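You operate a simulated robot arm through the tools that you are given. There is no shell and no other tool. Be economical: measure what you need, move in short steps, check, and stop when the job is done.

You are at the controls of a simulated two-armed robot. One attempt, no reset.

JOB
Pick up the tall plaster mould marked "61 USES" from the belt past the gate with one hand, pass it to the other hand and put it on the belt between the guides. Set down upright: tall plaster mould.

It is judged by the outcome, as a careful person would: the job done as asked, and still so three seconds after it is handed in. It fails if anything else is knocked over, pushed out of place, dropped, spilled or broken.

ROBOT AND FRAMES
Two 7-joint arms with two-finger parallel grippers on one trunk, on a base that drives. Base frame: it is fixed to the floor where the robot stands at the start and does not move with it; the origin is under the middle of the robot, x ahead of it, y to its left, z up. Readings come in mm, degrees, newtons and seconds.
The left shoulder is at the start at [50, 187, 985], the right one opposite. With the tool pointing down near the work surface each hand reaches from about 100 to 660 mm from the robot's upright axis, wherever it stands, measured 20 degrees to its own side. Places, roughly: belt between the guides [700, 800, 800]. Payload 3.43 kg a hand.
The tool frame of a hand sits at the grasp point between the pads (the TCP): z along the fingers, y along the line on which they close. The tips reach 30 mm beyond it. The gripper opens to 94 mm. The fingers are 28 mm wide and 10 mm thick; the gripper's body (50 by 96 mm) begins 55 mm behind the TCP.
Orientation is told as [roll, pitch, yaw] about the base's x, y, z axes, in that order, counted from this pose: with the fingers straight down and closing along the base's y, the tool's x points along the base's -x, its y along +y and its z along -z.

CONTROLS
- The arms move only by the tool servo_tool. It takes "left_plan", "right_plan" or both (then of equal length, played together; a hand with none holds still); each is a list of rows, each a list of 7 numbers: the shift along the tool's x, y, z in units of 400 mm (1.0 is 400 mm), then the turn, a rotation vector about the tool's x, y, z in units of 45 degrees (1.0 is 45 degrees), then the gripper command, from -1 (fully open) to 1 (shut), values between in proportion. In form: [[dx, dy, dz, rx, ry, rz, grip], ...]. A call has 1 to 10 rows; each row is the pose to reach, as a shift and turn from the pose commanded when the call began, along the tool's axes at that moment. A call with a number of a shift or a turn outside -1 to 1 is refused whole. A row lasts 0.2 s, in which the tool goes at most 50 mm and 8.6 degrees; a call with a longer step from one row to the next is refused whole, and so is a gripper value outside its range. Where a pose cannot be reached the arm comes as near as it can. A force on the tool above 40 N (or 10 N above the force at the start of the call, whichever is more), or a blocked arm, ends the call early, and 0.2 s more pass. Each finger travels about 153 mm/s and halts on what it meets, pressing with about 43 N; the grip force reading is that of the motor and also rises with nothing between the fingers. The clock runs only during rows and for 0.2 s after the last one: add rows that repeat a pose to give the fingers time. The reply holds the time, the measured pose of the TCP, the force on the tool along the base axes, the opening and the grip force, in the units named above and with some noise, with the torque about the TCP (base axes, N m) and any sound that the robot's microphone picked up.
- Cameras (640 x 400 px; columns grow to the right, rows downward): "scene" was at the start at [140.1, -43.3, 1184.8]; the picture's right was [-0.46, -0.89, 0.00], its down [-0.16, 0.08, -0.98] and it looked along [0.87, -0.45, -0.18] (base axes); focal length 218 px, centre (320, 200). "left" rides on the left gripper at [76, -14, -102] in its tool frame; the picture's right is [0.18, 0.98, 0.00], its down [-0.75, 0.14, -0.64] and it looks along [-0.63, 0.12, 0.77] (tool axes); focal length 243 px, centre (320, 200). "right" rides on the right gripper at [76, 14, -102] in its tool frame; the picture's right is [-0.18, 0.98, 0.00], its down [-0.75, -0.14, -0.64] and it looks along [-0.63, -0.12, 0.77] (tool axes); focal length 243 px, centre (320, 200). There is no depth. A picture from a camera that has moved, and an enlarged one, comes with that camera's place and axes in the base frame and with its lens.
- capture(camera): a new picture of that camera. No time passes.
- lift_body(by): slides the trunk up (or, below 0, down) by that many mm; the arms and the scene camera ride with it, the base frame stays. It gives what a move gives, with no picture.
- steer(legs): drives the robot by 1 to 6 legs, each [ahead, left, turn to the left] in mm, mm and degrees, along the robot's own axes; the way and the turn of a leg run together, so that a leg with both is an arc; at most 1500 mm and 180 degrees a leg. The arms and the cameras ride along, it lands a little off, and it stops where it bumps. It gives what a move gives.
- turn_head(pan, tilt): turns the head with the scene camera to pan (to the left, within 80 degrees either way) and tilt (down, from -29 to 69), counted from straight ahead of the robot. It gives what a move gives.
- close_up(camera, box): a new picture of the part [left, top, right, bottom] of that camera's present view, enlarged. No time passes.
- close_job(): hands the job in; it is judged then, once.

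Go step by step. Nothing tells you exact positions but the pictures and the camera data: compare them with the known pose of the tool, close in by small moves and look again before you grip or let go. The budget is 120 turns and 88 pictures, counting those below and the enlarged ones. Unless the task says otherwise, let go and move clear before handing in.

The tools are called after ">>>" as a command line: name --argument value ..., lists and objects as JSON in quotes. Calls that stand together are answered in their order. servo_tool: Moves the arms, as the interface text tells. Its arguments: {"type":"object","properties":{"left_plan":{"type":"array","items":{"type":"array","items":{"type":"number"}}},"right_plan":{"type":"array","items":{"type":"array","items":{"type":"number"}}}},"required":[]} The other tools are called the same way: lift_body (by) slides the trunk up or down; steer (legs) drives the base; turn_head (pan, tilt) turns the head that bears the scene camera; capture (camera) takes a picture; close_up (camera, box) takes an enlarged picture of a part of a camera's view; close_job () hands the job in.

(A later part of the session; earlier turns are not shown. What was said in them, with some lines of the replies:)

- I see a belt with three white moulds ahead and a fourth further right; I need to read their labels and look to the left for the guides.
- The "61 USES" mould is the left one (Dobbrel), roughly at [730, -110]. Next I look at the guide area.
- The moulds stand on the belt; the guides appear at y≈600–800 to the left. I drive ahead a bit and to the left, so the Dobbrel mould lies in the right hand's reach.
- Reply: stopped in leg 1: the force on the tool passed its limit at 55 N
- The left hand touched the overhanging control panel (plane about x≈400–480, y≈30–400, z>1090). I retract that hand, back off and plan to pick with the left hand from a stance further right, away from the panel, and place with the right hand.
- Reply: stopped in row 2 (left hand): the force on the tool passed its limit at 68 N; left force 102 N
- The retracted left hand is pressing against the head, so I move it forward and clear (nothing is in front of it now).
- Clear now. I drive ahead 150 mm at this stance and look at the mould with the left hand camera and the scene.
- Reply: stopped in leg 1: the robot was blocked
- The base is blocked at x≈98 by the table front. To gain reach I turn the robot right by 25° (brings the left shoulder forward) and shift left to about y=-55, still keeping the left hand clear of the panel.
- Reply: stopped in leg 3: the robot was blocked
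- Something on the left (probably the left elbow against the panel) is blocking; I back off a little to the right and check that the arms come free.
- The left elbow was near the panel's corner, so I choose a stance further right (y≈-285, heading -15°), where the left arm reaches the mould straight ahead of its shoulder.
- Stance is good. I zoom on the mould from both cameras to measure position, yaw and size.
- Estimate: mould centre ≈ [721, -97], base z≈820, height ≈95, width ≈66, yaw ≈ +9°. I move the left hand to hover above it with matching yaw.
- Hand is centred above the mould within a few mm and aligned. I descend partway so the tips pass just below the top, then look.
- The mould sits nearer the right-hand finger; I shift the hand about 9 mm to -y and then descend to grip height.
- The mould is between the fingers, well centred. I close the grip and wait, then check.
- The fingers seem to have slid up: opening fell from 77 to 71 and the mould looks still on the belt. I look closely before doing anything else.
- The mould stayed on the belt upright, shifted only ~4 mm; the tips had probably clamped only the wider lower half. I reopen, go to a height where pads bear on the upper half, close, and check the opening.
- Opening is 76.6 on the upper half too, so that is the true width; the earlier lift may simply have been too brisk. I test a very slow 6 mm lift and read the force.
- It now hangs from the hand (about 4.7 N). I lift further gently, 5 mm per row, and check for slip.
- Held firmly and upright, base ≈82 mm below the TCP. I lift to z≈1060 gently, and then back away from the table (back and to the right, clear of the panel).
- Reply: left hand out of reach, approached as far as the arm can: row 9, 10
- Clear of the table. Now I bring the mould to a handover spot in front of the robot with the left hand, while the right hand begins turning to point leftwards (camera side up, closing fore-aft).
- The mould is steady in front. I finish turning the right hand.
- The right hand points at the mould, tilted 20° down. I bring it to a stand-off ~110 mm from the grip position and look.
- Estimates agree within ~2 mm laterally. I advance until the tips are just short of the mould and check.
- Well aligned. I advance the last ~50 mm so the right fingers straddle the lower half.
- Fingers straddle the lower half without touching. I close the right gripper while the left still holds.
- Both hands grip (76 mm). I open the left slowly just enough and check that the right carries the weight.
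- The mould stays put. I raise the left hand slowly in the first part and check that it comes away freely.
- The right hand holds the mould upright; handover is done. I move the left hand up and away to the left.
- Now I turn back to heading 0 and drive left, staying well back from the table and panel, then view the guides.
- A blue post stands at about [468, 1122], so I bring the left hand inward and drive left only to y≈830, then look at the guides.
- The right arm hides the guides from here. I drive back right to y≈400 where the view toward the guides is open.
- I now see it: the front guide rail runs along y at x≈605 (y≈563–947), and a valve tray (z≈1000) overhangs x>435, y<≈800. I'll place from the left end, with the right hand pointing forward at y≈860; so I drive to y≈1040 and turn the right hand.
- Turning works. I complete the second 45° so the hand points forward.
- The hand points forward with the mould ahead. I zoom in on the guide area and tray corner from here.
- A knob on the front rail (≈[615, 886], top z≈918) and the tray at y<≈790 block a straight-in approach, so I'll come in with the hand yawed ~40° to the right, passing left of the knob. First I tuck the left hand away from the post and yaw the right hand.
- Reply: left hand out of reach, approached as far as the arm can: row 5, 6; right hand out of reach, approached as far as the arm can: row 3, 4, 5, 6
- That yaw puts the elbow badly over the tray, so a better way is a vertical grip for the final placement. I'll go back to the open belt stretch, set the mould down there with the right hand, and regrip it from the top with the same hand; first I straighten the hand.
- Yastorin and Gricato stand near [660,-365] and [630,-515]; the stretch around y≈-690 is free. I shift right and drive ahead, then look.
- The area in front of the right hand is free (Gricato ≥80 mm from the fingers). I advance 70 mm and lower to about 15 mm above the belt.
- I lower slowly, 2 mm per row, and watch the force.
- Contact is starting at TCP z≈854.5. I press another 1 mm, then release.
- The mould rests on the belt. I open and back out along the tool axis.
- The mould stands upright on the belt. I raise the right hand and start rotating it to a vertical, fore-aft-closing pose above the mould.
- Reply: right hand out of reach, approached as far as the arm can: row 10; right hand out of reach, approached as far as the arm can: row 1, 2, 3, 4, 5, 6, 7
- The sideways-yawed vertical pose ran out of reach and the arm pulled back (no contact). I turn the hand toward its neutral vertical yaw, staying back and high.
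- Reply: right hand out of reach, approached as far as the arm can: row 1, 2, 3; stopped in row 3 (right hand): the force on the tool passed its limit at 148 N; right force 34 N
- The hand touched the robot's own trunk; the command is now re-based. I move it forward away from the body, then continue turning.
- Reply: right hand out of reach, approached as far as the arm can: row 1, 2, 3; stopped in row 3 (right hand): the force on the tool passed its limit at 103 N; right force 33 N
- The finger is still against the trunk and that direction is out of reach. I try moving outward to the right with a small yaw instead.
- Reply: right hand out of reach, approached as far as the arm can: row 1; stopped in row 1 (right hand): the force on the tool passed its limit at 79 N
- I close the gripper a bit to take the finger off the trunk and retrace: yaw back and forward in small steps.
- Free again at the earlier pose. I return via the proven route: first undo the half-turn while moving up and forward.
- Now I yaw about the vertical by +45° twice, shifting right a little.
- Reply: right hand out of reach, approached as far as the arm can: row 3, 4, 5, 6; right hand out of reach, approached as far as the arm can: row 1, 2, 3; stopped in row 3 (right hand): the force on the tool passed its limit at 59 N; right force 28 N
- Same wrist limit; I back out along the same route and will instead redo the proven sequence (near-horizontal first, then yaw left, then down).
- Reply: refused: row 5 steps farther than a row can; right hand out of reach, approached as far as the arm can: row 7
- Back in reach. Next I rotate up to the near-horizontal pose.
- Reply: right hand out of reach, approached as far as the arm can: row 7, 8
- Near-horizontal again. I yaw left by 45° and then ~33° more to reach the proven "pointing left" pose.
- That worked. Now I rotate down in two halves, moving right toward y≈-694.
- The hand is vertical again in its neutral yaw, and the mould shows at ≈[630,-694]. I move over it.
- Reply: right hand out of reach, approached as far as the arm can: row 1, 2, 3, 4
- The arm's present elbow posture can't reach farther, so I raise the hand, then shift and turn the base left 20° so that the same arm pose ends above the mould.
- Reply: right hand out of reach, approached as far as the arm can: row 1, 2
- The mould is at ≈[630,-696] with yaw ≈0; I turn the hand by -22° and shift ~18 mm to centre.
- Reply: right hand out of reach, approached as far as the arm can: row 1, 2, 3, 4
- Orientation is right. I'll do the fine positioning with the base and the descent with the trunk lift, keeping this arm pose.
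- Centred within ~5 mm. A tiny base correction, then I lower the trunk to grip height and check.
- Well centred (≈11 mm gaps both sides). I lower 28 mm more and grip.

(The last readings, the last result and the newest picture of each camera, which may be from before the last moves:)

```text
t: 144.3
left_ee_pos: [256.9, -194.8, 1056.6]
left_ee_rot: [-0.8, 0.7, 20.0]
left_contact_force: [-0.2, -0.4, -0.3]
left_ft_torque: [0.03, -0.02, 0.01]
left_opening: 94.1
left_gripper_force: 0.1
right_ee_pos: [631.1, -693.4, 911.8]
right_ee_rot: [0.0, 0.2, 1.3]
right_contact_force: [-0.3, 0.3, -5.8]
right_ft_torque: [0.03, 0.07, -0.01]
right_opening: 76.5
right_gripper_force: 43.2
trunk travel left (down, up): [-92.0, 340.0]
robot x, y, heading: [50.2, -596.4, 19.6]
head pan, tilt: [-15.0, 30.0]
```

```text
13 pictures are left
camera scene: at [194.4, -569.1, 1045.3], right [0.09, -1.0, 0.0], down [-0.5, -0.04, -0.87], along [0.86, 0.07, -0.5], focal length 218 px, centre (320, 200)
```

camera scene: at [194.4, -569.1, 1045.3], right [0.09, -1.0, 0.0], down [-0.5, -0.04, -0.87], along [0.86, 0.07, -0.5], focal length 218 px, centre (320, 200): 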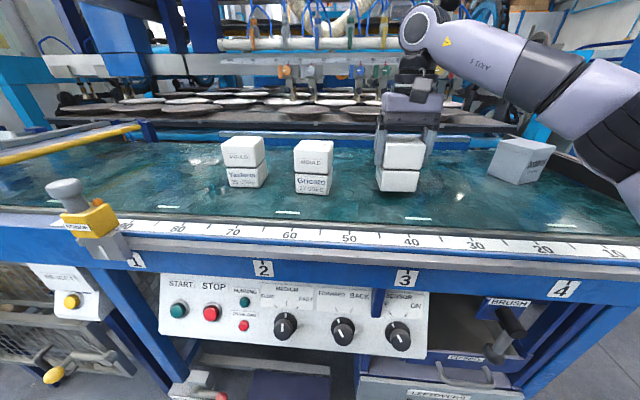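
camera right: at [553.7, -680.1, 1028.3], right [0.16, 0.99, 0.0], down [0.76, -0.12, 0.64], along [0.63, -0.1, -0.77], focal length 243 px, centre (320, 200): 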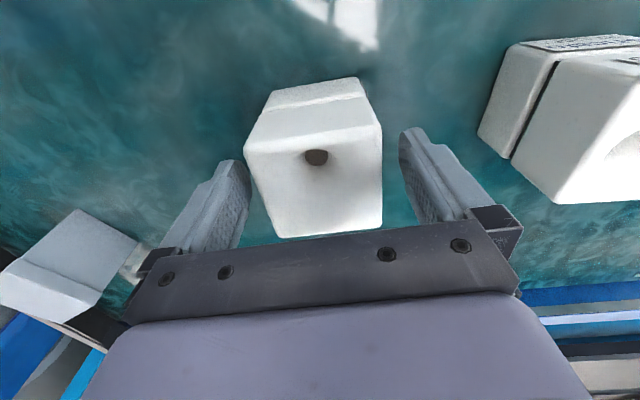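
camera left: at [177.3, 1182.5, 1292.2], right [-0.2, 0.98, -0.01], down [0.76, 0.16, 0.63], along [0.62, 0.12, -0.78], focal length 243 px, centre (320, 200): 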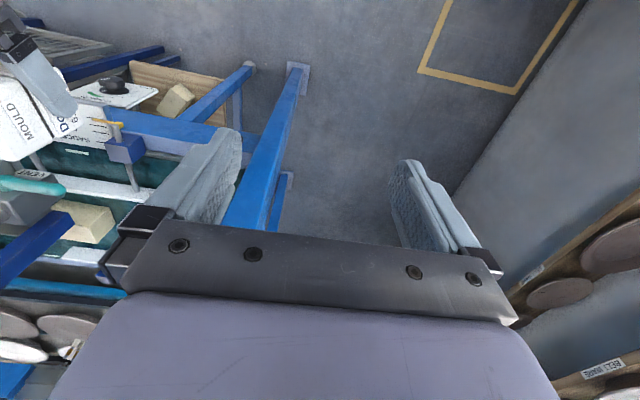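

The mould is lifted from the top by the right hand. The present elbow posture would collide with the tray, so I raise the trunk, back off, and bring the right arm to its relaxed starting posture to regain a natural elbow.

>>> lift_body --by 150

>>> steer --legs '[[-230, 60, 0], [0, 0, -20]]'

>>> servo_tool --right_plan '[[0.05, -0.03, -0.02, 0, 0, -0.06, 1], [0.1, -0.06, -0.04, 0, 0, -0.12, 1], [0.16, -0.1, -0.06, 0, 0, -0.18, 1], [0.22, -0.14, -0.09, 0, 0, -0.24, 1], [0.28, -0.18, -0.12, 0, 0, -0.3, 1], [0.34, -0.22, -0.14, 0, 0, -0.36, 1], [0.37, -0.25, -0.15, 0, 0, -0.42, 1]]'

>>> turn_head --pan -45 --tilt 15

>>> capture --camera "scene"

```text
t: 146.0
left_ee_pos: [257.7, -194.7, 1207.4]
left_ee_rot: [-0.8, 0.6, 20.1]
left_contact_force: [-0.2, 0.6, 0.3]
left_ft_torque: [-0.02, 0.0, -0.02]
left_opening: 93.7
left_gripper_force: 0.1
right_ee_pos: [630.9, -692.4, 1062.7]
right_ee_rot: [0.0, 0.2, 1.1]
right_contact_force: [-0.6, 1.1, -5.3]
right_ft_torque: [-0.04, 0.07, -0.02]
right_opening: 76.6
right_gripper_force: 43.0
trunk travel left (down, up): [-242.0, 190.0]
robot x, y, heading: [50.4, -599.7, 19.9]
head pan, tilt: [-15.0, 30.0]
```

```text
t: 148.9
left_ee_pos: [147.5, -313.4, 1207.8]
left_ee_rot: [-0.8, 0.6, 0.0]
left_contact_force: [0.7, 0.0, 0.6]
left_ft_torque: [0.0, -0.02, -0.03]
left_opening: 94.0
left_gripper_force: 0.0
right_ee_pos: [327.0, -910.3, 1063.9]
right_ee_rot: [0.0, 0.1, -18.9]
right_contact_force: [0.1, 0.1, -5.0]
right_ft_torque: [0.0, -0.01, -0.02]
right_opening: 76.3
right_gripper_force: 43.4
trunk travel left (down, up): [-242.0, 190.0]
robot x, y, heading: [-185.9, -617.6, -0.1]
head pan, tilt: [-15.0, 30.0]
```

```text
t: 150.5
left_ee_pos: [147.7, -311.6, 1208.3]
left_ee_rot: [-0.9, 0.5, 0.0]
left_contact_force: [-0.2, 0.1, -0.8]
left_ft_torque: [-0.01, 0.03, -0.02]
left_opening: 94.2
left_gripper_force: 0.0
right_ee_pos: [153.7, -954.9, 1123.8]
right_ee_rot: [0.1, 0.2, -0.1]
right_contact_force: [0.1, 0.1, -5.1]
right_ft_torque: [0.0, 0.06, 0.01]
right_opening: 76.3
right_gripper_force: 43.3
trunk travel left (down, up): [-242.0, 190.0]
robot x, y, heading: [-184.3, -619.5, -0.1]
head pan, tilt: [-15.0, 30.0]
```

```text
t: 151.4
left_ee_pos: [147.9, -312.5, 1208.3]
left_ee_rot: [-0.8, 0.5, 0.0]
left_contact_force: [0.9, 0.2, -0.3]
left_ft_torque: [0.0, 0.0, 0.02]
left_opening: 94.0
left_gripper_force: 0.1
right_ee_pos: [153.9, -954.4, 1122.7]
right_ee_rot: [0.1, 0.2, 0.0]
right_contact_force: [-0.2, 0.0, -6.0]
right_ft_torque: [0.01, 0.06, 0.02]
right_opening: 76.4
right_gripper_force: 42.7
trunk travel left (down, up): [-242.0, 190.0]
robot x, y, heading: [-184.9, -619.9, -0.3]
head pan, tilt: [-45.0, 15.0]
```

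```text
12 pictures are left
camera scene: at [-62.0, -685.0, 1219.5], right [-0.71, -0.71, 0.0], down [-0.18, 0.18, -0.97], along [0.68, -0.68, -0.26], focal length 218 px, centre (320, 200)
```

scene: 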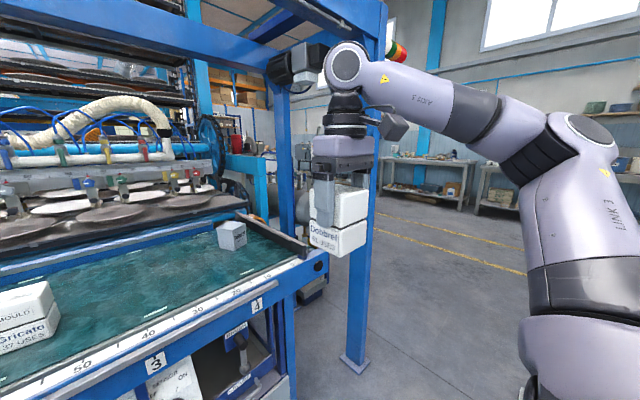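

The arm is relaxed again and the mould is steady ("Dobbrel" upright). I test extending forward in this posture, high above the belt.

>>> servo_tool --right_plan '[[-0.08, 0, 0, 0, 0, 0, 1], [-0.17, 0, 0, 0, 0, 0, 1], [-0.26, 0, 0.02, 0, 0, 0, 1], [-0.35, 0, 0.05, 0, 0, 0, 1], [-0.44, 0, 0.08, 0, 0, 0, 1], [-0.52, 0, 0.12, 0, 0, 0, 1], [-0.6, 0, 0.16, 0, 0, 0, 1]]'

>>> capture --camera "scene"

```text
t: 153.0
left_ee_pos: [148.9, -312.4, 1207.8]
left_ee_rot: [-0.8, 0.6, 0.1]
left_contact_force: [0.6, -0.6, 0.4]
left_ft_torque: [0.01, 0.03, -0.04]
left_opening: 93.9
left_gripper_force: 0.1
right_ee_pos: [356.6, -965.4, 1058.6]
right_ee_rot: [0.0, 0.3, -0.1]
right_contact_force: [0.0, 0.1, -4.8]
right_ft_torque: [0.0, 0.05, -0.01]
right_opening: 76.1
right_gripper_force: 42.9
right hand out of reach, approached as far as the arm can: row 6, 7
trunk travel left (down, up): [-242.0, 190.0]
robot x, y, heading: [-184.8, -622.3, -0.3]
head pan, tilt: [-45.0, 15.0]
```

```text
11 pictures are left
camera scene: at [-61.3, -685.7, 1219.4], right [-0.71, -0.7, 0.0], down [-0.18, 0.18, -0.97], along [0.68, -0.69, -0.26], focal length 218 px, centre (320, 200)
```

scene: 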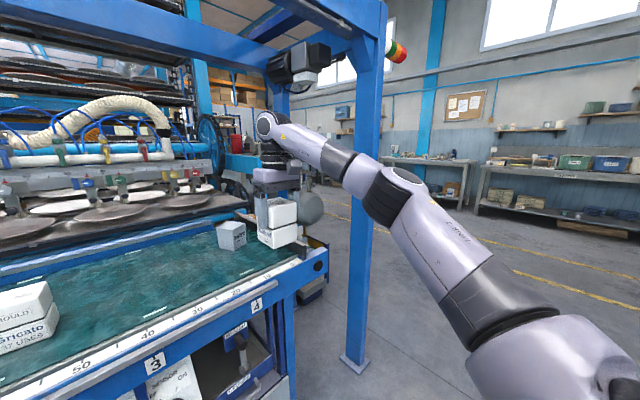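

The arm is now naturally extended with the elbow straight behind the hand (TCP at [541,-343] relative to the robot). I back off for safety and drive left to y≈1195.

>>> steer --legs '[[-110, 0, 0], [0, 910, 0], [0, 905, 0]]'

>>> turn_head --pan -40 --tilt 25

>>> capture --camera "scene"

```text
t: 169.9
left_ee_pos: [53.5, 1485.1, 1208.0]
left_ee_rot: [-0.7, 0.5, -0.5]
left_contact_force: [-0.5, 0.6, 0.0]
left_ft_torque: [-0.03, -0.03, 0.01]
left_opening: 94.0
left_gripper_force: 0.0
right_ee_pos: [255.8, 830.7, 1060.2]
right_ee_rot: [0.0, 0.1, -0.5]
right_contact_force: [-0.2, 0.2, -5.1]
right_ft_torque: [0.01, 0.07, 0.0]
right_opening: 76.3
right_gripper_force: 43.1
trunk travel left (down, up): [-242.0, 190.0]
robot x, y, heading: [-281.9, 1185.9, -0.6]
head pan, tilt: [-45.0, 15.0]
```

```text
t: 170.7
left_ee_pos: [54.9, 1485.4, 1208.3]
left_ee_rot: [-0.8, 0.6, -0.5]
left_contact_force: [0.3, 0.6, -0.2]
left_ft_torque: [0.0, -0.04, -0.01]
left_opening: 94.0
left_gripper_force: 0.1
right_ee_pos: [255.3, 831.4, 1060.0]
right_ee_rot: [0.0, 0.2, -0.5]
right_contact_force: [0.2, 0.1, -5.6]
right_ft_torque: [0.04, 0.05, 0.0]
right_opening: 76.0
right_gripper_force: 43.1
trunk travel left (down, up): [-242.0, 190.0]
robot x, y, heading: [-279.9, 1182.7, -0.8]
head pan, tilt: [-40.0, 25.0]
```

```text
10 pictures are left
camera scene: at [-154.0, 1121.5, 1203.3], right [-0.65, -0.76, 0.0], down [-0.32, 0.28, -0.91], along [0.69, -0.59, -0.42], focal length 218 px, centre (320, 200)
```

scene: 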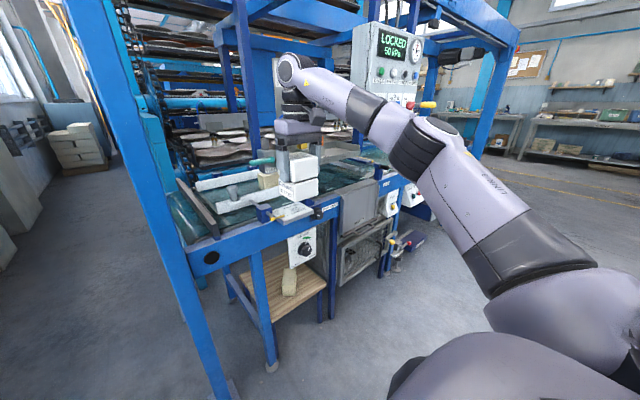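

The mould is still upright in the hand; the way to the belt end between tray and post is open at this height. I shift left 31 mm and advance 350 mm, then look.

>>> steer --legs '[[0, 33, 0.7], [350, 0, 0]]'

>>> capture --camera "scene"

>>> capture --camera "right"

```text
t: 172.8
left_ee_pos: [220.8, 1520.8, 1209.0]
left_ee_rot: [-0.8, 0.5, -0.2]
left_contact_force: [-0.4, 0.8, -0.4]
left_ft_torque: [-0.01, -0.01, -0.01]
left_opening: 94.0
left_gripper_force: 0.0
right_ee_pos: [419.3, 869.4, 1064.4]
right_ee_rot: [-0.2, 2.7, -0.1]
right_contact_force: [-14.6, 2.3, -3.4]
right_ft_torque: [0.18, 0.23, -0.24]
right_opening: 76.3
right_gripper_force: 43.5
trunk travel left (down, up): [-242.0, 190.0]
robot x, y, heading: [-105.7, 1212.6, -0.4]
head pan, tilt: [-40.0, 25.0]
stopped in leg 2: the force on the tool passed its limit at 92 N (the readings are from after the stop); the commanded pose is now the measured one
```

```text
9 pictures are left
camera scene: at [16.6, 1155.6, 1203.4], right [-0.65, -0.76, 0.0], down [-0.32, 0.27, -0.91], along [0.69, -0.59, -0.42], focal length 218 px, centre (320, 200)
```

scene: 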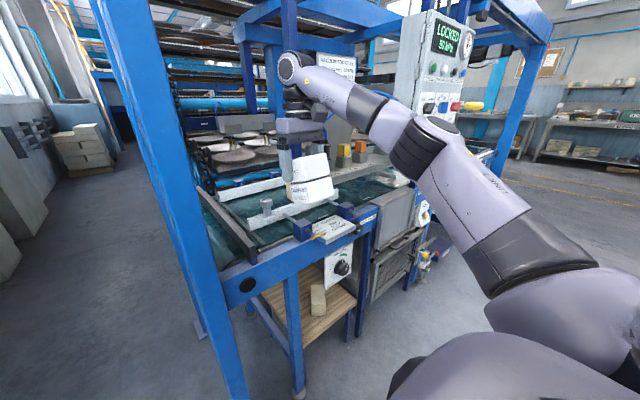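

```text
8 pictures are left
camera right: at [347.7, 883.6, 1168.7], right [0.19, 0.98, -0.01], down [0.78, -0.14, 0.61], along [0.59, -0.12, -0.8], focal length 243 px, centre (320, 200)
```

right: 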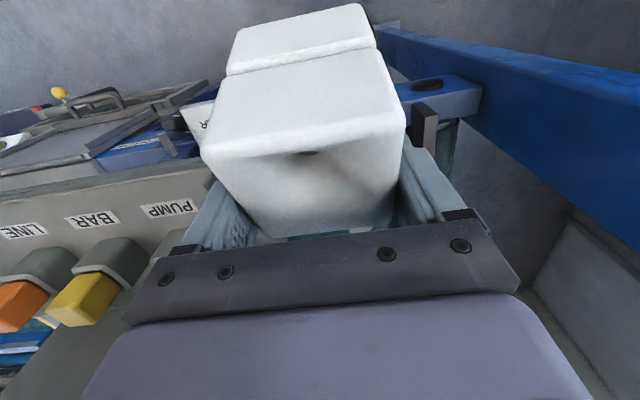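

The mould bumped the valve's teal handle (≈[450,855,1030]) that sticks out left of the tray. I back off, raise the trunk fully so that everything passes above it, and check the mould.

>>> steer --legs '[[-110, 0, 0]]'

>>> lift_body --by 188

>>> close_up --camera "scene" --box '[180, 60, 420, 260]'

```text
t: 174.0
left_ee_pos: [113.1, 1521.2, 1209.0]
left_ee_rot: [-0.8, 0.5, 0.0]
left_contact_force: [-0.5, -1.0, 0.2]
left_ft_torque: [0.01, 0.0, 0.02]
left_opening: 93.5
left_gripper_force: 0.0
right_ee_pos: [312.4, 869.5, 1062.8]
right_ee_rot: [-0.1, 2.3, -0.1]
right_contact_force: [-0.9, -1.3, -5.2]
right_ft_torque: [0.03, -0.11, -0.02]
right_opening: 76.4
right_gripper_force: 42.8
trunk travel left (down, up): [-242.0, 190.0]
robot x, y, heading: [-219.8, 1215.1, -0.3]
head pan, tilt: [-40.0, 25.0]
```

```text
t: 176.0
left_ee_pos: [114.5, 1522.6, 1395.6]
left_ee_rot: [-0.8, 0.5, 0.0]
left_contact_force: [-0.8, -0.2, 0.5]
left_ft_torque: [-0.05, -0.01, -0.02]
left_opening: 93.8
left_gripper_force: 0.2
right_ee_pos: [313.6, 868.5, 1250.9]
right_ee_rot: [-0.2, 2.5, -0.1]
right_contact_force: [-0.5, 0.4, -5.9]
right_ft_torque: [0.0, -0.11, -0.02]
right_opening: 75.9
right_gripper_force: 42.0
trunk travel left (down, up): [-430.0, 2.0]
robot x, y, heading: [-217.6, 1218.3, -0.3]
head pan, tilt: [-40.0, 25.0]
```

```text
2.00 times, centred on (300, 160) of scene
camera zoom: at [-90.3, 1155.8, 1391.2], right [-0.65, -0.76, 0.0], down [-0.32, 0.27, -0.91], along [0.69, -0.58, -0.42], focal length 437 px, centre (360, 280)
```

zoom: 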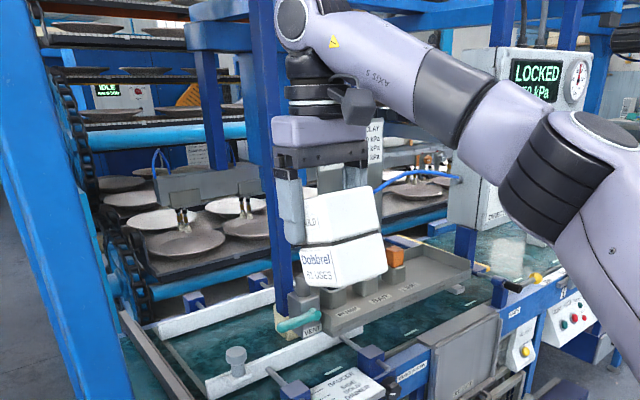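

The mould got pushed and tilted in the grip. I measure the tilt with the right camera.

>>> capture --camera "right"

```text
6 pictures are left
camera right: at [241.7, 884.1, 1355.3], right [0.19, 0.98, -0.01], down [0.78, -0.14, 0.61], along [0.6, -0.12, -0.79], focal length 243 px, centre (320, 200)
```

right: 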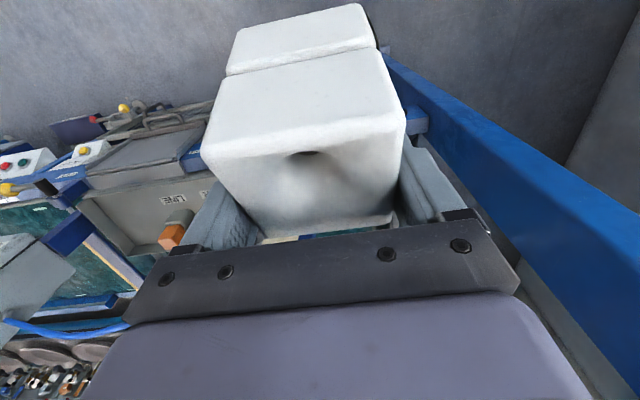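

The mould leans ~15° (base toward the robot). I level it by pitching the hand -15.5° about its closing axis and lower a little while still clear of everything.

>>> servo_tool --right_plan '[[0, 0, 0.03, 0, -0.12, 0, 1], [0, 0, 0.08, 0, -0.24, 0, 1], [0, 0, 0.13, 0, -0.345, 0, 1], [0, 0, 0.16, 0, -0.345, 0, 1]]'

>>> close_up --camera "scene" --box '[250, 90, 410, 220]'

```text
t: 177.0
left_ee_pos: [114.2, 1521.3, 1396.1]
left_ee_rot: [-0.8, 0.6, 0.0]
left_contact_force: [0.6, -0.6, 0.0]
left_ft_torque: [0.0, 0.0, 0.01]
left_opening: 93.9
left_gripper_force: 0.1
right_ee_pos: [309.8, 868.4, 1186.7]
right_ee_rot: [-0.1, -13.1, -0.2]
right_contact_force: [0.4, 0.0, -5.3]
right_ft_torque: [0.01, -0.07, 0.01]
right_opening: 76.1
right_gripper_force: 43.7
trunk travel left (down, up): [-430.0, 2.0]
robot x, y, heading: [-219.2, 1212.3, -0.3]
head pan, tilt: [-40.0, 25.0]
```

```text
3.08 times, centred on (330, 155) of scene
camera zoom: at [-90.1, 1155.9, 1391.3], right [-0.65, -0.76, 0.0], down [-0.32, 0.27, -0.91], along [0.69, -0.58, -0.42], focal length 672 px, centre (289, 338)
```

zoom: 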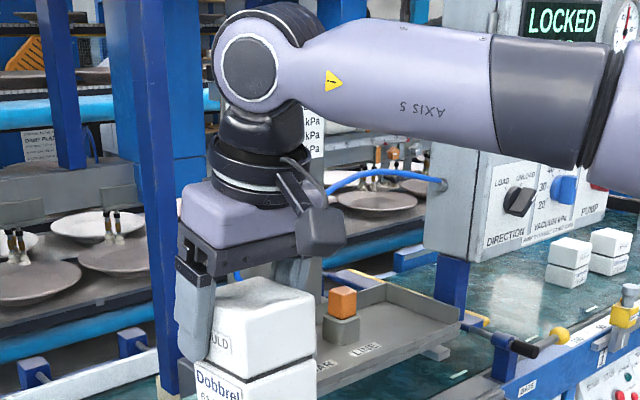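

Level now (torque agrees). I drive ahead 330 mm over the valve handle at this height.

>>> steer --legs '[[330, -5, 0.3]]'

>>> capture --camera "scene"

```text
t: 179.3
left_ee_pos: [437.5, 1522.9, 1397.4]
left_ee_rot: [-1.0, 0.1, -0.1]
left_contact_force: [-0.7, -0.3, -0.1]
left_ft_torque: [0.01, -0.01, -0.01]
left_opening: 94.0
left_gripper_force: 0.1
right_ee_pos: [634.4, 877.3, 1194.1]
right_ee_rot: [-0.9, -13.6, 1.6]
right_contact_force: [0.9, -0.7, -5.4]
right_ft_torque: [0.03, -0.06, -0.05]
right_opening: 76.5
right_gripper_force: 43.4
trunk travel left (down, up): [-430.0, 2.0]
robot x, y, heading: [108.6, 1212.0, -0.2]
head pan, tilt: [-40.0, 25.0]
stopped in leg 1: the robot was blocked; the commanded pose is now the measured one
```

```text
4 pictures are left
camera scene: at [233.5, 1156.8, 1392.5], right [-0.65, -0.76, 0.0], down [-0.32, 0.27, -0.91], along [0.69, -0.59, -0.42], focal length 218 px, centre (320, 200)
```

scene: 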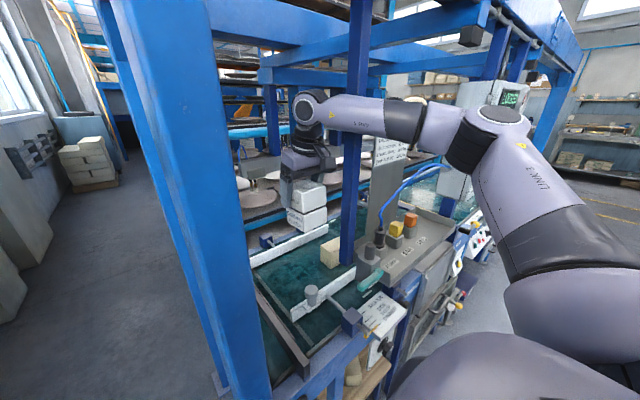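

The base touched the table front, so I back off 10 mm. Then with the arm: down to mid height, forward past the rail.

>>> steer --legs '[[-10, 0, 0]]'

>>> servo_tool --right_plan '[[0.02, -0.01, 0.085, 0, 0, 0, 1], [0.041, -0.02, 0.17, 0, 0, 0, 1], [0.062, -0.03, 0.255, 0, 0, 0, 1], [0.082, -0.043, 0.34, 0, 0, 0, 1], [0.03, -0.043, 0.353, 0, 0, 0, 1], [-0.04, -0.043, 0.37, 0, 0, 0, 1], [-0.117, -0.043, 0.388, 0, 0, 0, 1]]'

```text
t: 180.1
left_ee_pos: [432.3, 1522.1, 1394.6]
left_ee_rot: [-1.0, 0.4, -0.1]
left_contact_force: [0.1, 0.5, 0.2]
left_ft_torque: [0.01, -0.02, 0.01]
left_opening: 94.0
left_gripper_force: 0.0
right_ee_pos: [628.8, 876.7, 1188.3]
right_ee_rot: [-0.9, -13.0, 1.3]
right_contact_force: [0.3, 0.0, -5.3]
right_ft_torque: [0.01, -0.08, 0.01]
right_opening: 76.3
right_gripper_force: 42.9
trunk travel left (down, up): [-430.0, 2.0]
robot x, y, heading: [102.2, 1213.3, 0.2]
head pan, tilt: [-40.0, 25.0]
```

```text
t: 181.7
left_ee_pos: [420.5, 1532.9, 1397.2]
left_ee_rot: [-1.7, -0.2, 0.1]
left_contact_force: [0.0, 0.1, 0.3]
left_ft_torque: [-0.01, 0.04, -0.01]
left_opening: 93.9
left_gripper_force: 0.1
right_ee_pos: [701.3, 871.5, 1058.3]
right_ee_rot: [-1.4, -13.4, 2.3]
right_contact_force: [-0.2, 0.0, -5.3]
right_ft_torque: [-0.02, -0.09, 0.02]
right_opening: 76.1
right_gripper_force: 43.5
trunk travel left (down, up): [-430.0, 2.0]
robot x, y, heading: [101.7, 1214.7, 0.0]
head pan, tilt: [-40.0, 25.0]
```

The trunk seems to lean slightly, so some part of the right arm may be touching; I look before going on.

>>> capture --camera "scene"

```text
3 pictures are left
camera scene: at [216.8, 1167.2, 1393.7], right [-0.64, -0.77, 0.0], down [-0.31, 0.26, -0.91], along [0.7, -0.59, -0.41], focal length 218 px, centre (320, 200)
```

scene: 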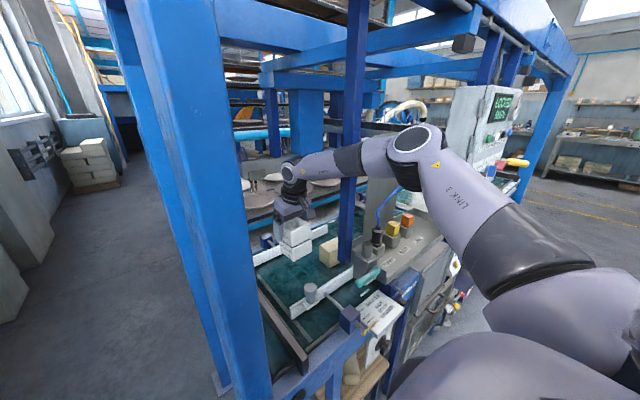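

Nothing visibly collides (the lean looks like compliance). I lower to about 15 mm above the belt, watching forces and lean.

>>> servo_tool --right_plan '[[0.012, -0.005, 0.055, 0, 0, 0, 1], [0.024, -0.01, 0.115, 0, 0, 0, 1], [0.036, -0.015, 0.175, 0, 0, 0, 1], [0.049, -0.02, 0.235, 0, 0, 0, 1], [0.061, -0.023, 0.295, 0, 0, 0, 1], [0.073, -0.023, 0.345, 0, 0, 0, 1]]'

>>> capture --camera "scene"

```text
t: 183.3
left_ee_pos: [427.4, 1530.2, 1394.5]
left_ee_rot: [-1.2, 0.3, 0.2]
left_contact_force: [-0.8, -0.1, 0.9]
left_ft_torque: [0.02, -0.01, -0.01]
left_opening: 93.8
left_gripper_force: 0.2
right_ee_pos: [671.9, 869.1, 962.4]
right_ee_rot: [-1.0, -14.3, 3.9]
right_contact_force: [0.8, -0.5, -4.9]
right_ft_torque: [0.0, -0.1, 0.0]
right_opening: 76.3
right_gripper_force: 42.8
right hand out of reach, approached as far as the arm can: row 1, 2, 3, 4, 5, 6
trunk travel left (down, up): [-430.0, 2.0]
robot x, y, heading: [102.1, 1214.3, 0.3]
head pan, tilt: [-40.0, 25.0]
stopped in row 6 (right hand): the arm was blocked; the commanded pose is now the measured one
```

```text
2 pictures are left
camera scene: at [224.4, 1163.8, 1392.0], right [-0.64, -0.77, 0.0], down [-0.32, 0.26, -0.91], along [0.7, -0.59, -0.41], focal length 218 px, centre (320, 200)
```

scene: 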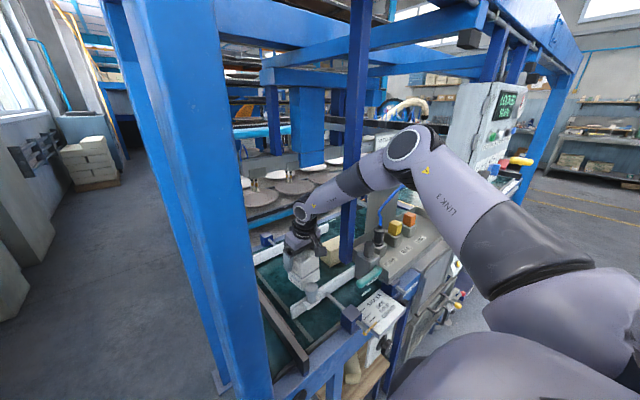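

The arm can't go lower at that reach without sliding back toward the knob. I raise 70 mm again, rotate the base 5° left with a matching shift to gain ~30 mm forward, and will finish the descent with the trunk.

>>> servo_tool --right_plan '[[-0.012, 0, -0.05, 0, 0, 0, 1], [-0.025, 0, -0.1, 0, 0, 0, 1], [-0.041, 0, -0.17, 0, 0, 0, 1]]'

>>> steer --legs '[[-6, 0, 0], [0, -50, 0], [0, 0, 5]]'

```text
t: 184.1
left_ee_pos: [434.2, 1533.5, 1392.1]
left_ee_rot: [-1.5, 0.5, 0.2]
left_contact_force: [-0.5, 0.2, 0.2]
left_ft_torque: [0.03, -0.01, -0.01]
left_opening: 94.2
left_gripper_force: 0.1
right_ee_pos: [666.5, 872.0, 1019.4]
right_ee_rot: [-1.3, -12.2, 4.3]
right_contact_force: [0.0, 0.5, -6.1]
right_ft_torque: [-0.03, -0.09, 0.01]
right_opening: 76.2
right_gripper_force: 42.6
trunk travel left (down, up): [-430.0, 2.0]
robot x, y, heading: [100.7, 1213.9, -0.1]
head pan, tilt: [-40.0, 25.0]
```

```text
t: 185.4
left_ee_pos: [419.8, 1506.6, 1395.6]
left_ee_rot: [-1.0, 0.2, 0.6]
left_contact_force: [0.1, -0.3, -0.1]
left_ft_torque: [0.0, 0.02, -0.03]
left_opening: 94.0
left_gripper_force: 0.0
right_ee_pos: [658.3, 882.0, 1019.5]
right_ee_rot: [-1.1, -11.6, 8.7]
right_contact_force: [-0.2, 0.9, -5.1]
right_ft_torque: [0.05, -0.07, -0.03]
right_opening: 76.1
right_gripper_force: 43.0
trunk travel left (down, up): [-430.0, 2.0]
robot x, y, heading: [94.0, 1190.5, 0.4]
head pan, tilt: [-40.0, 25.0]
stopped in leg 2: the robot was blocked; the commanded pose is now the measured one
```

The forearm is touching the tray's vertical mast (≈[532, 816]); it must pass left of it. I shift the base left, then try to advance as far as the base allows.

>>> steer --legs '[[0, 65, 0]]'

>>> steer --legs '[[50, 0, 0]]'

```text
t: 186.6
left_ee_pos: [425.6, 1563.0, 1395.8]
left_ee_rot: [-0.7, 0.5, 0.5]
left_contact_force: [0.6, 0.7, -0.9]
left_ft_torque: [0.01, -0.02, 0.0]
left_opening: 93.9
left_gripper_force: 0.0
right_ee_pos: [659.8, 932.7, 1011.4]
right_ee_rot: [-0.7, -11.3, 7.6]
right_contact_force: [-0.9, -0.5, -5.2]
right_ft_torque: [-0.01, -0.1, 0.02]
right_opening: 76.2
right_gripper_force: 43.4
trunk travel left (down, up): [-430.0, 2.0]
robot x, y, heading: [96.7, 1255.7, 0.1]
head pan, tilt: [-40.0, 25.0]
```

```text
t: 187.7
left_ee_pos: [461.7, 1563.6, 1395.0]
left_ee_rot: [-0.7, 0.6, 0.4]
left_contact_force: [-1.1, -0.4, 0.4]
left_ft_torque: [0.01, -0.07, 0.01]
left_opening: 94.2
left_gripper_force: 0.1
right_ee_pos: [693.4, 930.8, 1008.9]
right_ee_rot: [-0.8, -11.1, 7.5]
right_contact_force: [-0.2, -0.5, -5.1]
right_ft_torque: [0.02, -0.12, 0.02]
right_opening: 76.1
right_gripper_force: 43.4
trunk travel left (down, up): [-430.0, 2.0]
robot x, y, heading: [133.0, 1257.1, -0.2]
head pan, tilt: [-40.0, 25.0]
stopped in leg 1: the robot was blocked; the commanded pose is now the measured one
```

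Now the arm is free at [693, 931, 1009] with the forearm left of the mast. I shift the hand 38 mm right and 20 mm forward with the arm, trimming the pitch.

>>> servo_tool --right_plan '[[-0.02, -0.03, 0.005, 0, -0.02, 0, 1], [-0.04, -0.06, 0.01, 0, -0.045, 0, 1], [-0.055, -0.095, 0.012, 0, -0.045, 0, 1]]'

```text
t: 188.5
left_ee_pos: [465.4, 1564.1, 1395.5]
left_ee_rot: [-0.8, 0.9, 0.4]
left_contact_force: [-0.3, 0.0, 0.1]
left_ft_torque: [-0.02, -0.01, 0.01]
left_opening: 93.8
left_gripper_force: 0.0
right_ee_pos: [720.9, 895.7, 1009.6]
right_ee_rot: [-0.8, -13.1, 7.5]
right_contact_force: [-0.3, -0.2, -4.9]
right_ft_torque: [0.02, -0.05, -0.06]
right_opening: 76.0
right_gripper_force: 42.9
trunk travel left (down, up): [-430.0, 2.0]
robot x, y, heading: [134.3, 1261.1, 0.1]
head pan, tilt: [-40.0, 25.0]
```

No contact and in reach. I try another 20 mm to the right, watching for lean.

>>> servo_tool --right_plan '[[0, -0.025, 0, 0, 0, 0, 1], [0.01, -0.05, 0, 0, 0, 0, 1], [0.01, -0.05, 0, 0, 0, 0, 1]]'

>>> lift_body --by -70

```text
t: 189.3
left_ee_pos: [466.2, 1569.9, 1393.5]
left_ee_rot: [-0.9, 0.8, 0.5]
left_contact_force: [0.3, 0.9, -1.3]
left_ft_torque: [0.02, 0.02, 0.01]
left_opening: 93.8
left_gripper_force: 0.1
right_ee_pos: [722.0, 881.9, 1010.9]
right_ee_rot: [-1.1, -13.3, 7.7]
right_contact_force: [-0.4, -0.4, -6.0]
right_ft_torque: [-0.03, -0.08, 0.02]
right_opening: 76.2
right_gripper_force: 42.8
trunk travel left (down, up): [-430.0, 2.0]
robot x, y, heading: [133.9, 1255.8, 0.3]
head pan, tilt: [-40.0, 25.0]
```

```text
t: 190.4
left_ee_pos: [461.0, 1569.3, 1324.2]
left_ee_rot: [-1.0, 0.6, 0.4]
left_contact_force: [-0.7, -0.3, 0.0]
left_ft_torque: [0.0, 0.01, 0.0]
left_opening: 94.2
left_gripper_force: 0.1
right_ee_pos: [716.6, 880.0, 942.4]
right_ee_rot: [-1.1, -13.2, 7.5]
right_contact_force: [0.2, -1.3, -5.5]
right_ft_torque: [0.0, -0.1, -0.03]
right_opening: 76.4
right_gripper_force: 42.5
trunk travel left (down, up): [-360.0, 72.0]
robot x, y, heading: [130.7, 1257.4, 0.2]
head pan, tilt: [-40.0, 25.0]
```

Slight touch on the mast; I ease the base 8 mm left and take a look with the right camera before the last part of the descent.

>>> steer --legs '[[0, 8, 0]]'

>>> capture --camera "right"

```text
t: 191.2
left_ee_pos: [464.9, 1572.0, 1324.5]
left_ee_rot: [-0.8, 0.8, 0.4]
left_contact_force: [-0.3, 0.4, 0.4]
left_ft_torque: [-0.02, -0.03, 0.01]
left_opening: 93.8
left_gripper_force: 0.1
right_ee_pos: [718.0, 884.7, 939.4]
right_ee_rot: [-1.0, -13.2, 7.3]
right_contact_force: [-0.2, 0.9, -6.6]
right_ft_torque: [0.03, -0.07, 0.0]
right_opening: 76.2
right_gripper_force: 42.7
trunk travel left (down, up): [-360.0, 72.0]
robot x, y, heading: [131.7, 1264.1, -0.0]
head pan, tilt: [-40.0, 25.0]
```

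```text
1 pictures are left
camera right: at [620.7, 887.5, 1020.5], right [0.06, 1.0, 0.03], down [0.6, -0.06, 0.8], along [0.8, -0.03, -0.6], focal length 243 px, centre (320, 200)
```

right: 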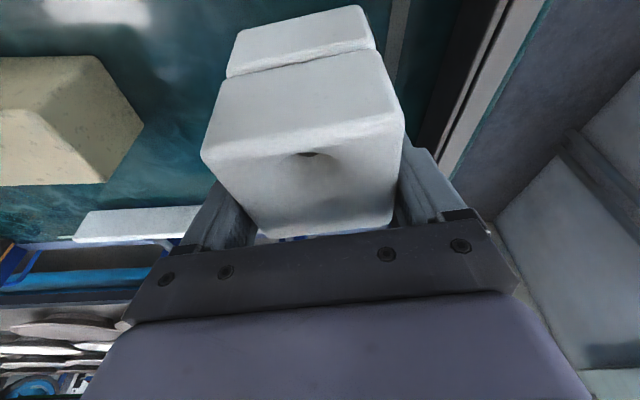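

The belt below is clear: the beige block ends ~70 mm to the right, and the rail and knob lie behind the mould. I lower with the trunk in stages.

>>> lift_body --by -26

>>> lift_body --by -6

```text
t: 191.9
left_ee_pos: [464.4, 1571.2, 1299.9]
left_ee_rot: [-0.7, 0.7, 0.4]
left_contact_force: [-0.5, 0.2, 0.9]
left_ft_torque: [-0.01, -0.02, 0.03]
left_opening: 94.1
left_gripper_force: 0.0
right_ee_pos: [719.3, 883.8, 912.8]
right_ee_rot: [-0.9, -13.2, 7.2]
right_contact_force: [-0.2, -0.6, -5.4]
right_ft_torque: [0.01, -0.07, 0.0]
right_opening: 76.2
right_gripper_force: 42.9
trunk travel left (down, up): [-334.0, 98.0]
robot x, y, heading: [131.5, 1264.3, 0.4]
head pan, tilt: [-40.0, 25.0]
```

```text
t: 192.4
left_ee_pos: [464.5, 1570.7, 1292.3]
left_ee_rot: [-0.6, 0.7, 0.3]
left_contact_force: [0.0, 0.9, 0.0]
left_ft_torque: [0.01, -0.04, 0.03]
left_opening: 94.1
left_gripper_force: 0.1
right_ee_pos: [719.6, 884.0, 908.2]
right_ee_rot: [-0.9, -13.2, 7.4]
right_contact_force: [0.3, 0.7, -5.8]
right_ft_torque: [0.03, -0.05, -0.01]
right_opening: 76.3
right_gripper_force: 43.1
trunk travel left (down, up): [-328.0, 104.0]
robot x, y, heading: [129.4, 1263.1, -0.1]
head pan, tilt: [-40.0, 25.0]
```

>>> lift_body --by -4

>>> lift_body --by -2

```text
t: 192.9
left_ee_pos: [464.8, 1571.0, 1288.3]
left_ee_rot: [-0.6, 0.9, 0.4]
left_contact_force: [0.3, 0.4, 0.1]
left_ft_torque: [0.02, 0.02, 0.03]
left_opening: 94.0
left_gripper_force: 0.0
right_ee_pos: [720.4, 883.1, 903.3]
right_ee_rot: [-0.9, -13.3, 7.3]
right_contact_force: [-0.8, -0.1, -2.7]
right_ft_torque: [0.07, -0.03, 0.03]
right_opening: 76.1
right_gripper_force: 42.7
trunk travel left (down, up): [-324.0, 108.0]
robot x, y, heading: [133.5, 1263.6, 0.3]
head pan, tilt: [-40.0, 25.0]
```

```text
t: 193.5
left_ee_pos: [462.7, 1571.8, 1286.8]
left_ee_rot: [-0.7, 0.7, 0.4]
left_contact_force: [-0.2, -0.2, -0.3]
left_ft_torque: [0.03, -0.03, -0.01]
left_opening: 93.9
left_gripper_force: 0.1
right_ee_pos: [718.5, 883.6, 903.2]
right_ee_rot: [-0.9, -13.6, 7.2]
right_contact_force: [-3.6, -2.4, 7.0]
right_ft_torque: [0.26, 0.03, 0.12]
right_opening: 76.3
right_gripper_force: 42.9
trunk travel left (down, up): [-322.0, 110.0]
robot x, y, heading: [131.3, 1263.3, 0.3]
head pan, tilt: [-40.0, 25.0]
```

Contact came right at the predicted height. One more 1.5 mm press to seat it flat.

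>>> lift_body --by -1.5

```text
t: 194.0
left_ee_pos: [462.6, 1573.1, 1286.2]
left_ee_rot: [-0.7, 0.6, 0.4]
left_contact_force: [-0.5, 0.0, 0.4]
left_ft_torque: [-0.02, 0.03, -0.02]
left_opening: 94.1
left_gripper_force: 0.1
right_ee_pos: [718.6, 884.1, 903.3]
right_ee_rot: [-0.9, -13.5, 7.2]
right_contact_force: [-3.6, -4.4, 16.7]
right_ft_torque: [0.42, -0.05, 0.08]
right_opening: 76.1
right_gripper_force: 42.9
trunk travel left (down, up): [-320.0, 111.0]
robot x, y, heading: [135.2, 1264.4, -0.0]
head pan, tilt: [-40.0, 25.0]
```

Firmly seated. I relax the pressure, open the gripper, and rise straight up with the trunk.

>>> lift_body --by 2.5

>>> servo_tool --right_plan '[[0, 0, 0, 0, 0, 0, -0.7], [0, 0, 0, 0, 0, 0, -0.9], [0, 0, 0, 0, 0, 0, -1], [0, 0, 0, 0, 0, 0, -1]]'

>>> lift_body --by 30

```text
t: 194.5
left_ee_pos: [463.6, 1570.7, 1288.1]
left_ee_rot: [-0.7, 0.7, 0.4]
left_contact_force: [0.7, 0.2, 0.1]
left_ft_torque: [0.01, -0.01, 0.01]
left_opening: 94.0
left_gripper_force: 0.1
right_ee_pos: [718.1, 883.7, 903.3]
right_ee_rot: [-1.0, -13.4, 7.2]
right_contact_force: [2.1, -5.5, 12.6]
right_ft_torque: [0.21, -0.43, -0.12]
right_opening: 75.9
right_gripper_force: 43.0
trunk travel left (down, up): [-323.0, 109.0]
robot x, y, heading: [133.7, 1264.2, 0.4]
head pan, tilt: [-40.0, 25.0]
```

```text
t: 195.5
left_ee_pos: [464.7, 1571.5, 1288.8]
left_ee_rot: [-0.7, 0.8, 0.4]
left_contact_force: [0.0, -0.7, -0.1]
left_ft_torque: [-0.02, 0.03, 0.0]
left_opening: 94.1
left_gripper_force: 0.1
right_ee_pos: [720.0, 884.0, 901.6]
right_ee_rot: [-0.9, -13.3, 7.3]
right_contact_force: [0.3, -0.1, 0.6]
right_ft_torque: [-0.02, -0.03, -0.01]
right_opening: 94.0
right_gripper_force: 0.2
trunk travel left (down, up): [-323.0, 109.0]
robot x, y, heading: [134.6, 1264.0, 0.2]
head pan, tilt: [-40.0, 25.0]
```

```text
t: 196.2
left_ee_pos: [464.5, 1571.4, 1317.2]
left_ee_rot: [-0.7, 0.8, 0.4]
left_contact_force: [0.6, 0.3, 0.0]
left_ft_torque: [-0.03, 0.0, 0.01]
left_opening: 93.8
left_gripper_force: 0.1
right_ee_pos: [719.0, 883.5, 932.0]
right_ee_rot: [-0.9, -13.3, 7.3]
right_contact_force: [-0.8, -0.4, 0.5]
right_ft_torque: [-0.01, 0.02, -0.02]
right_opening: 93.9
right_gripper_force: 0.1
trunk travel left (down, up): [-353.0, 79.0]
robot x, y, heading: [132.9, 1263.8, -0.0]
head pan, tilt: [-40.0, 25.0]
```

The hand is free. I rise further and use the last picture to check the mould.

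>>> lift_body --by 76

>>> capture --camera "right"

```text
t: 197.4
left_ee_pos: [464.0, 1571.1, 1393.7]
left_ee_rot: [-0.7, 0.8, 0.5]
left_contact_force: [0.4, -0.1, -0.1]
left_ft_torque: [-0.02, -0.02, 0.02]
left_opening: 94.1
left_gripper_force: 0.1
right_ee_pos: [719.1, 883.3, 1008.1]
right_ee_rot: [-0.8, -13.3, 7.3]
right_contact_force: [-0.9, -0.5, 0.2]
right_ft_torque: [0.0, 0.01, -0.01]
right_opening: 93.9
right_gripper_force: 0.0
trunk travel left (down, up): [-429.0, 3.0]
robot x, y, heading: [133.4, 1266.6, 0.1]
head pan, tilt: [-40.0, 25.0]
```

```text
0 pictures are left
camera right: at [620.3, 887.7, 1090.0], right [0.06, 1.0, 0.03], down [0.6, -0.06, 0.8], along [0.8, -0.03, -0.6], focal length 243 px, centre (320, 200)
```

right: 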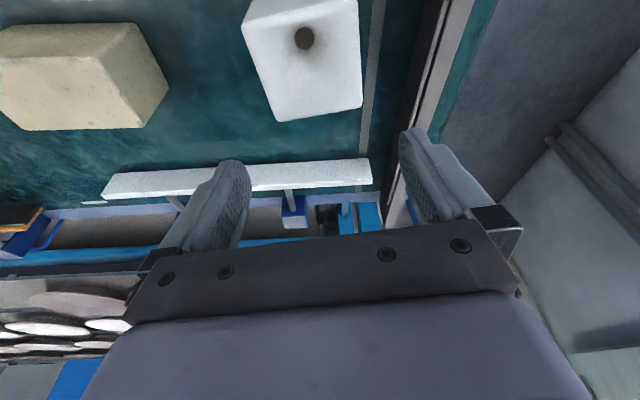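

The mould stands upright between the rails, the hand is clear. I raise the hand above the valve handle and back the robot away.

>>> servo_tool --right_plan '[[-0.01, 0.01, -0.075, 0, 0, 0, -1], [-0.01, 0.02, -0.15, 0, 0, 0, -1], [0, 0.03, -0.225, 0, 0, 0, -1], [0.02, 0.03, -0.3, 0, 0, 0, -1]]'

```text
t: 198.4
left_ee_pos: [463.1, 1571.2, 1394.5]
left_ee_rot: [-0.6, 0.8, 0.4]
left_contact_force: [-0.5, -0.3, -0.8]
left_ft_torque: [-0.02, -0.02, -0.01]
left_opening: 94.1
left_gripper_force: 0.1
right_ee_pos: [682.0, 893.9, 1124.1]
right_ee_rot: [-0.8, -13.2, 7.3]
right_contact_force: [-1.0, 0.0, -1.0]
right_ft_torque: [0.0, -0.03, -0.02]
right_opening: 93.9
right_gripper_force: 0.1
trunk travel left (down, up): [-429.0, 3.0]
robot x, y, heading: [132.7, 1265.7, 0.1]
head pan, tilt: [-40.0, 25.0]
```

Clear above the handle; I drive straight back.

>>> steer --legs '[[-350, 0, 0]]'

```text
t: 200.7
left_ee_pos: [110.8, 1570.9, 1394.1]
left_ee_rot: [-0.6, 0.7, 0.5]
left_contact_force: [-0.1, 0.3, 0.4]
left_ft_torque: [-0.02, -0.03, 0.02]
left_opening: 94.0
left_gripper_force: 0.2
right_ee_pos: [327.7, 891.5, 1123.9]
right_ee_rot: [-1.0, -13.3, 7.2]
right_contact_force: [-0.2, 0.4, -0.3]
right_ft_torque: [0.0, -0.01, -0.02]
right_opening: 94.1
right_gripper_force: 0.1
trunk travel left (down, up): [-429.0, 3.0]
robot x, y, heading: [-221.4, 1262.7, 0.2]
head pan, tilt: [-40.0, 25.0]
```

The right hand backed out without touching anything. The mould stands released between the guides, so I hand the job in.

>>> close_job

```text
The job is handed in.
```

The tall "61 USES" mould is standing upright on the belt between the guides, at about [700, 880]. That is about 80 mm left of the spot you gave, towards the open end of the guides, because the valve tray and its mast block the way in closer. I picked it up with the left hand, passed it to the right hand, and the right hand set it down and let go.

A few things went less cleanly than that:

- **Set down once on the way:** with the right hand's first grip I couldn't place it between the guides. I stood the mould on the open belt near y = -694, gripped it again from above with the same hand, and carried it on.
- **Bumps on the machine:** the left hand touched the control panel at the start. Later the mould hit the valve's teal handle, and the right forearm pressed on the tray mast. The robot's arm and base were also blocked a few times by the panel and the table front.
- **Display change:** the panel showed "READY" early on and "LOCKED" later. I can't say whether a bump caused that or moved the handle.
- **Mould shifted in the grip:** the handle bump tilted the mould about 15° in the hand. I levelled it before setting it down, and the last picture showed it upright.

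I saw no other mould knocked over or moved, but I had no pictures left for a final look at the whole belt.
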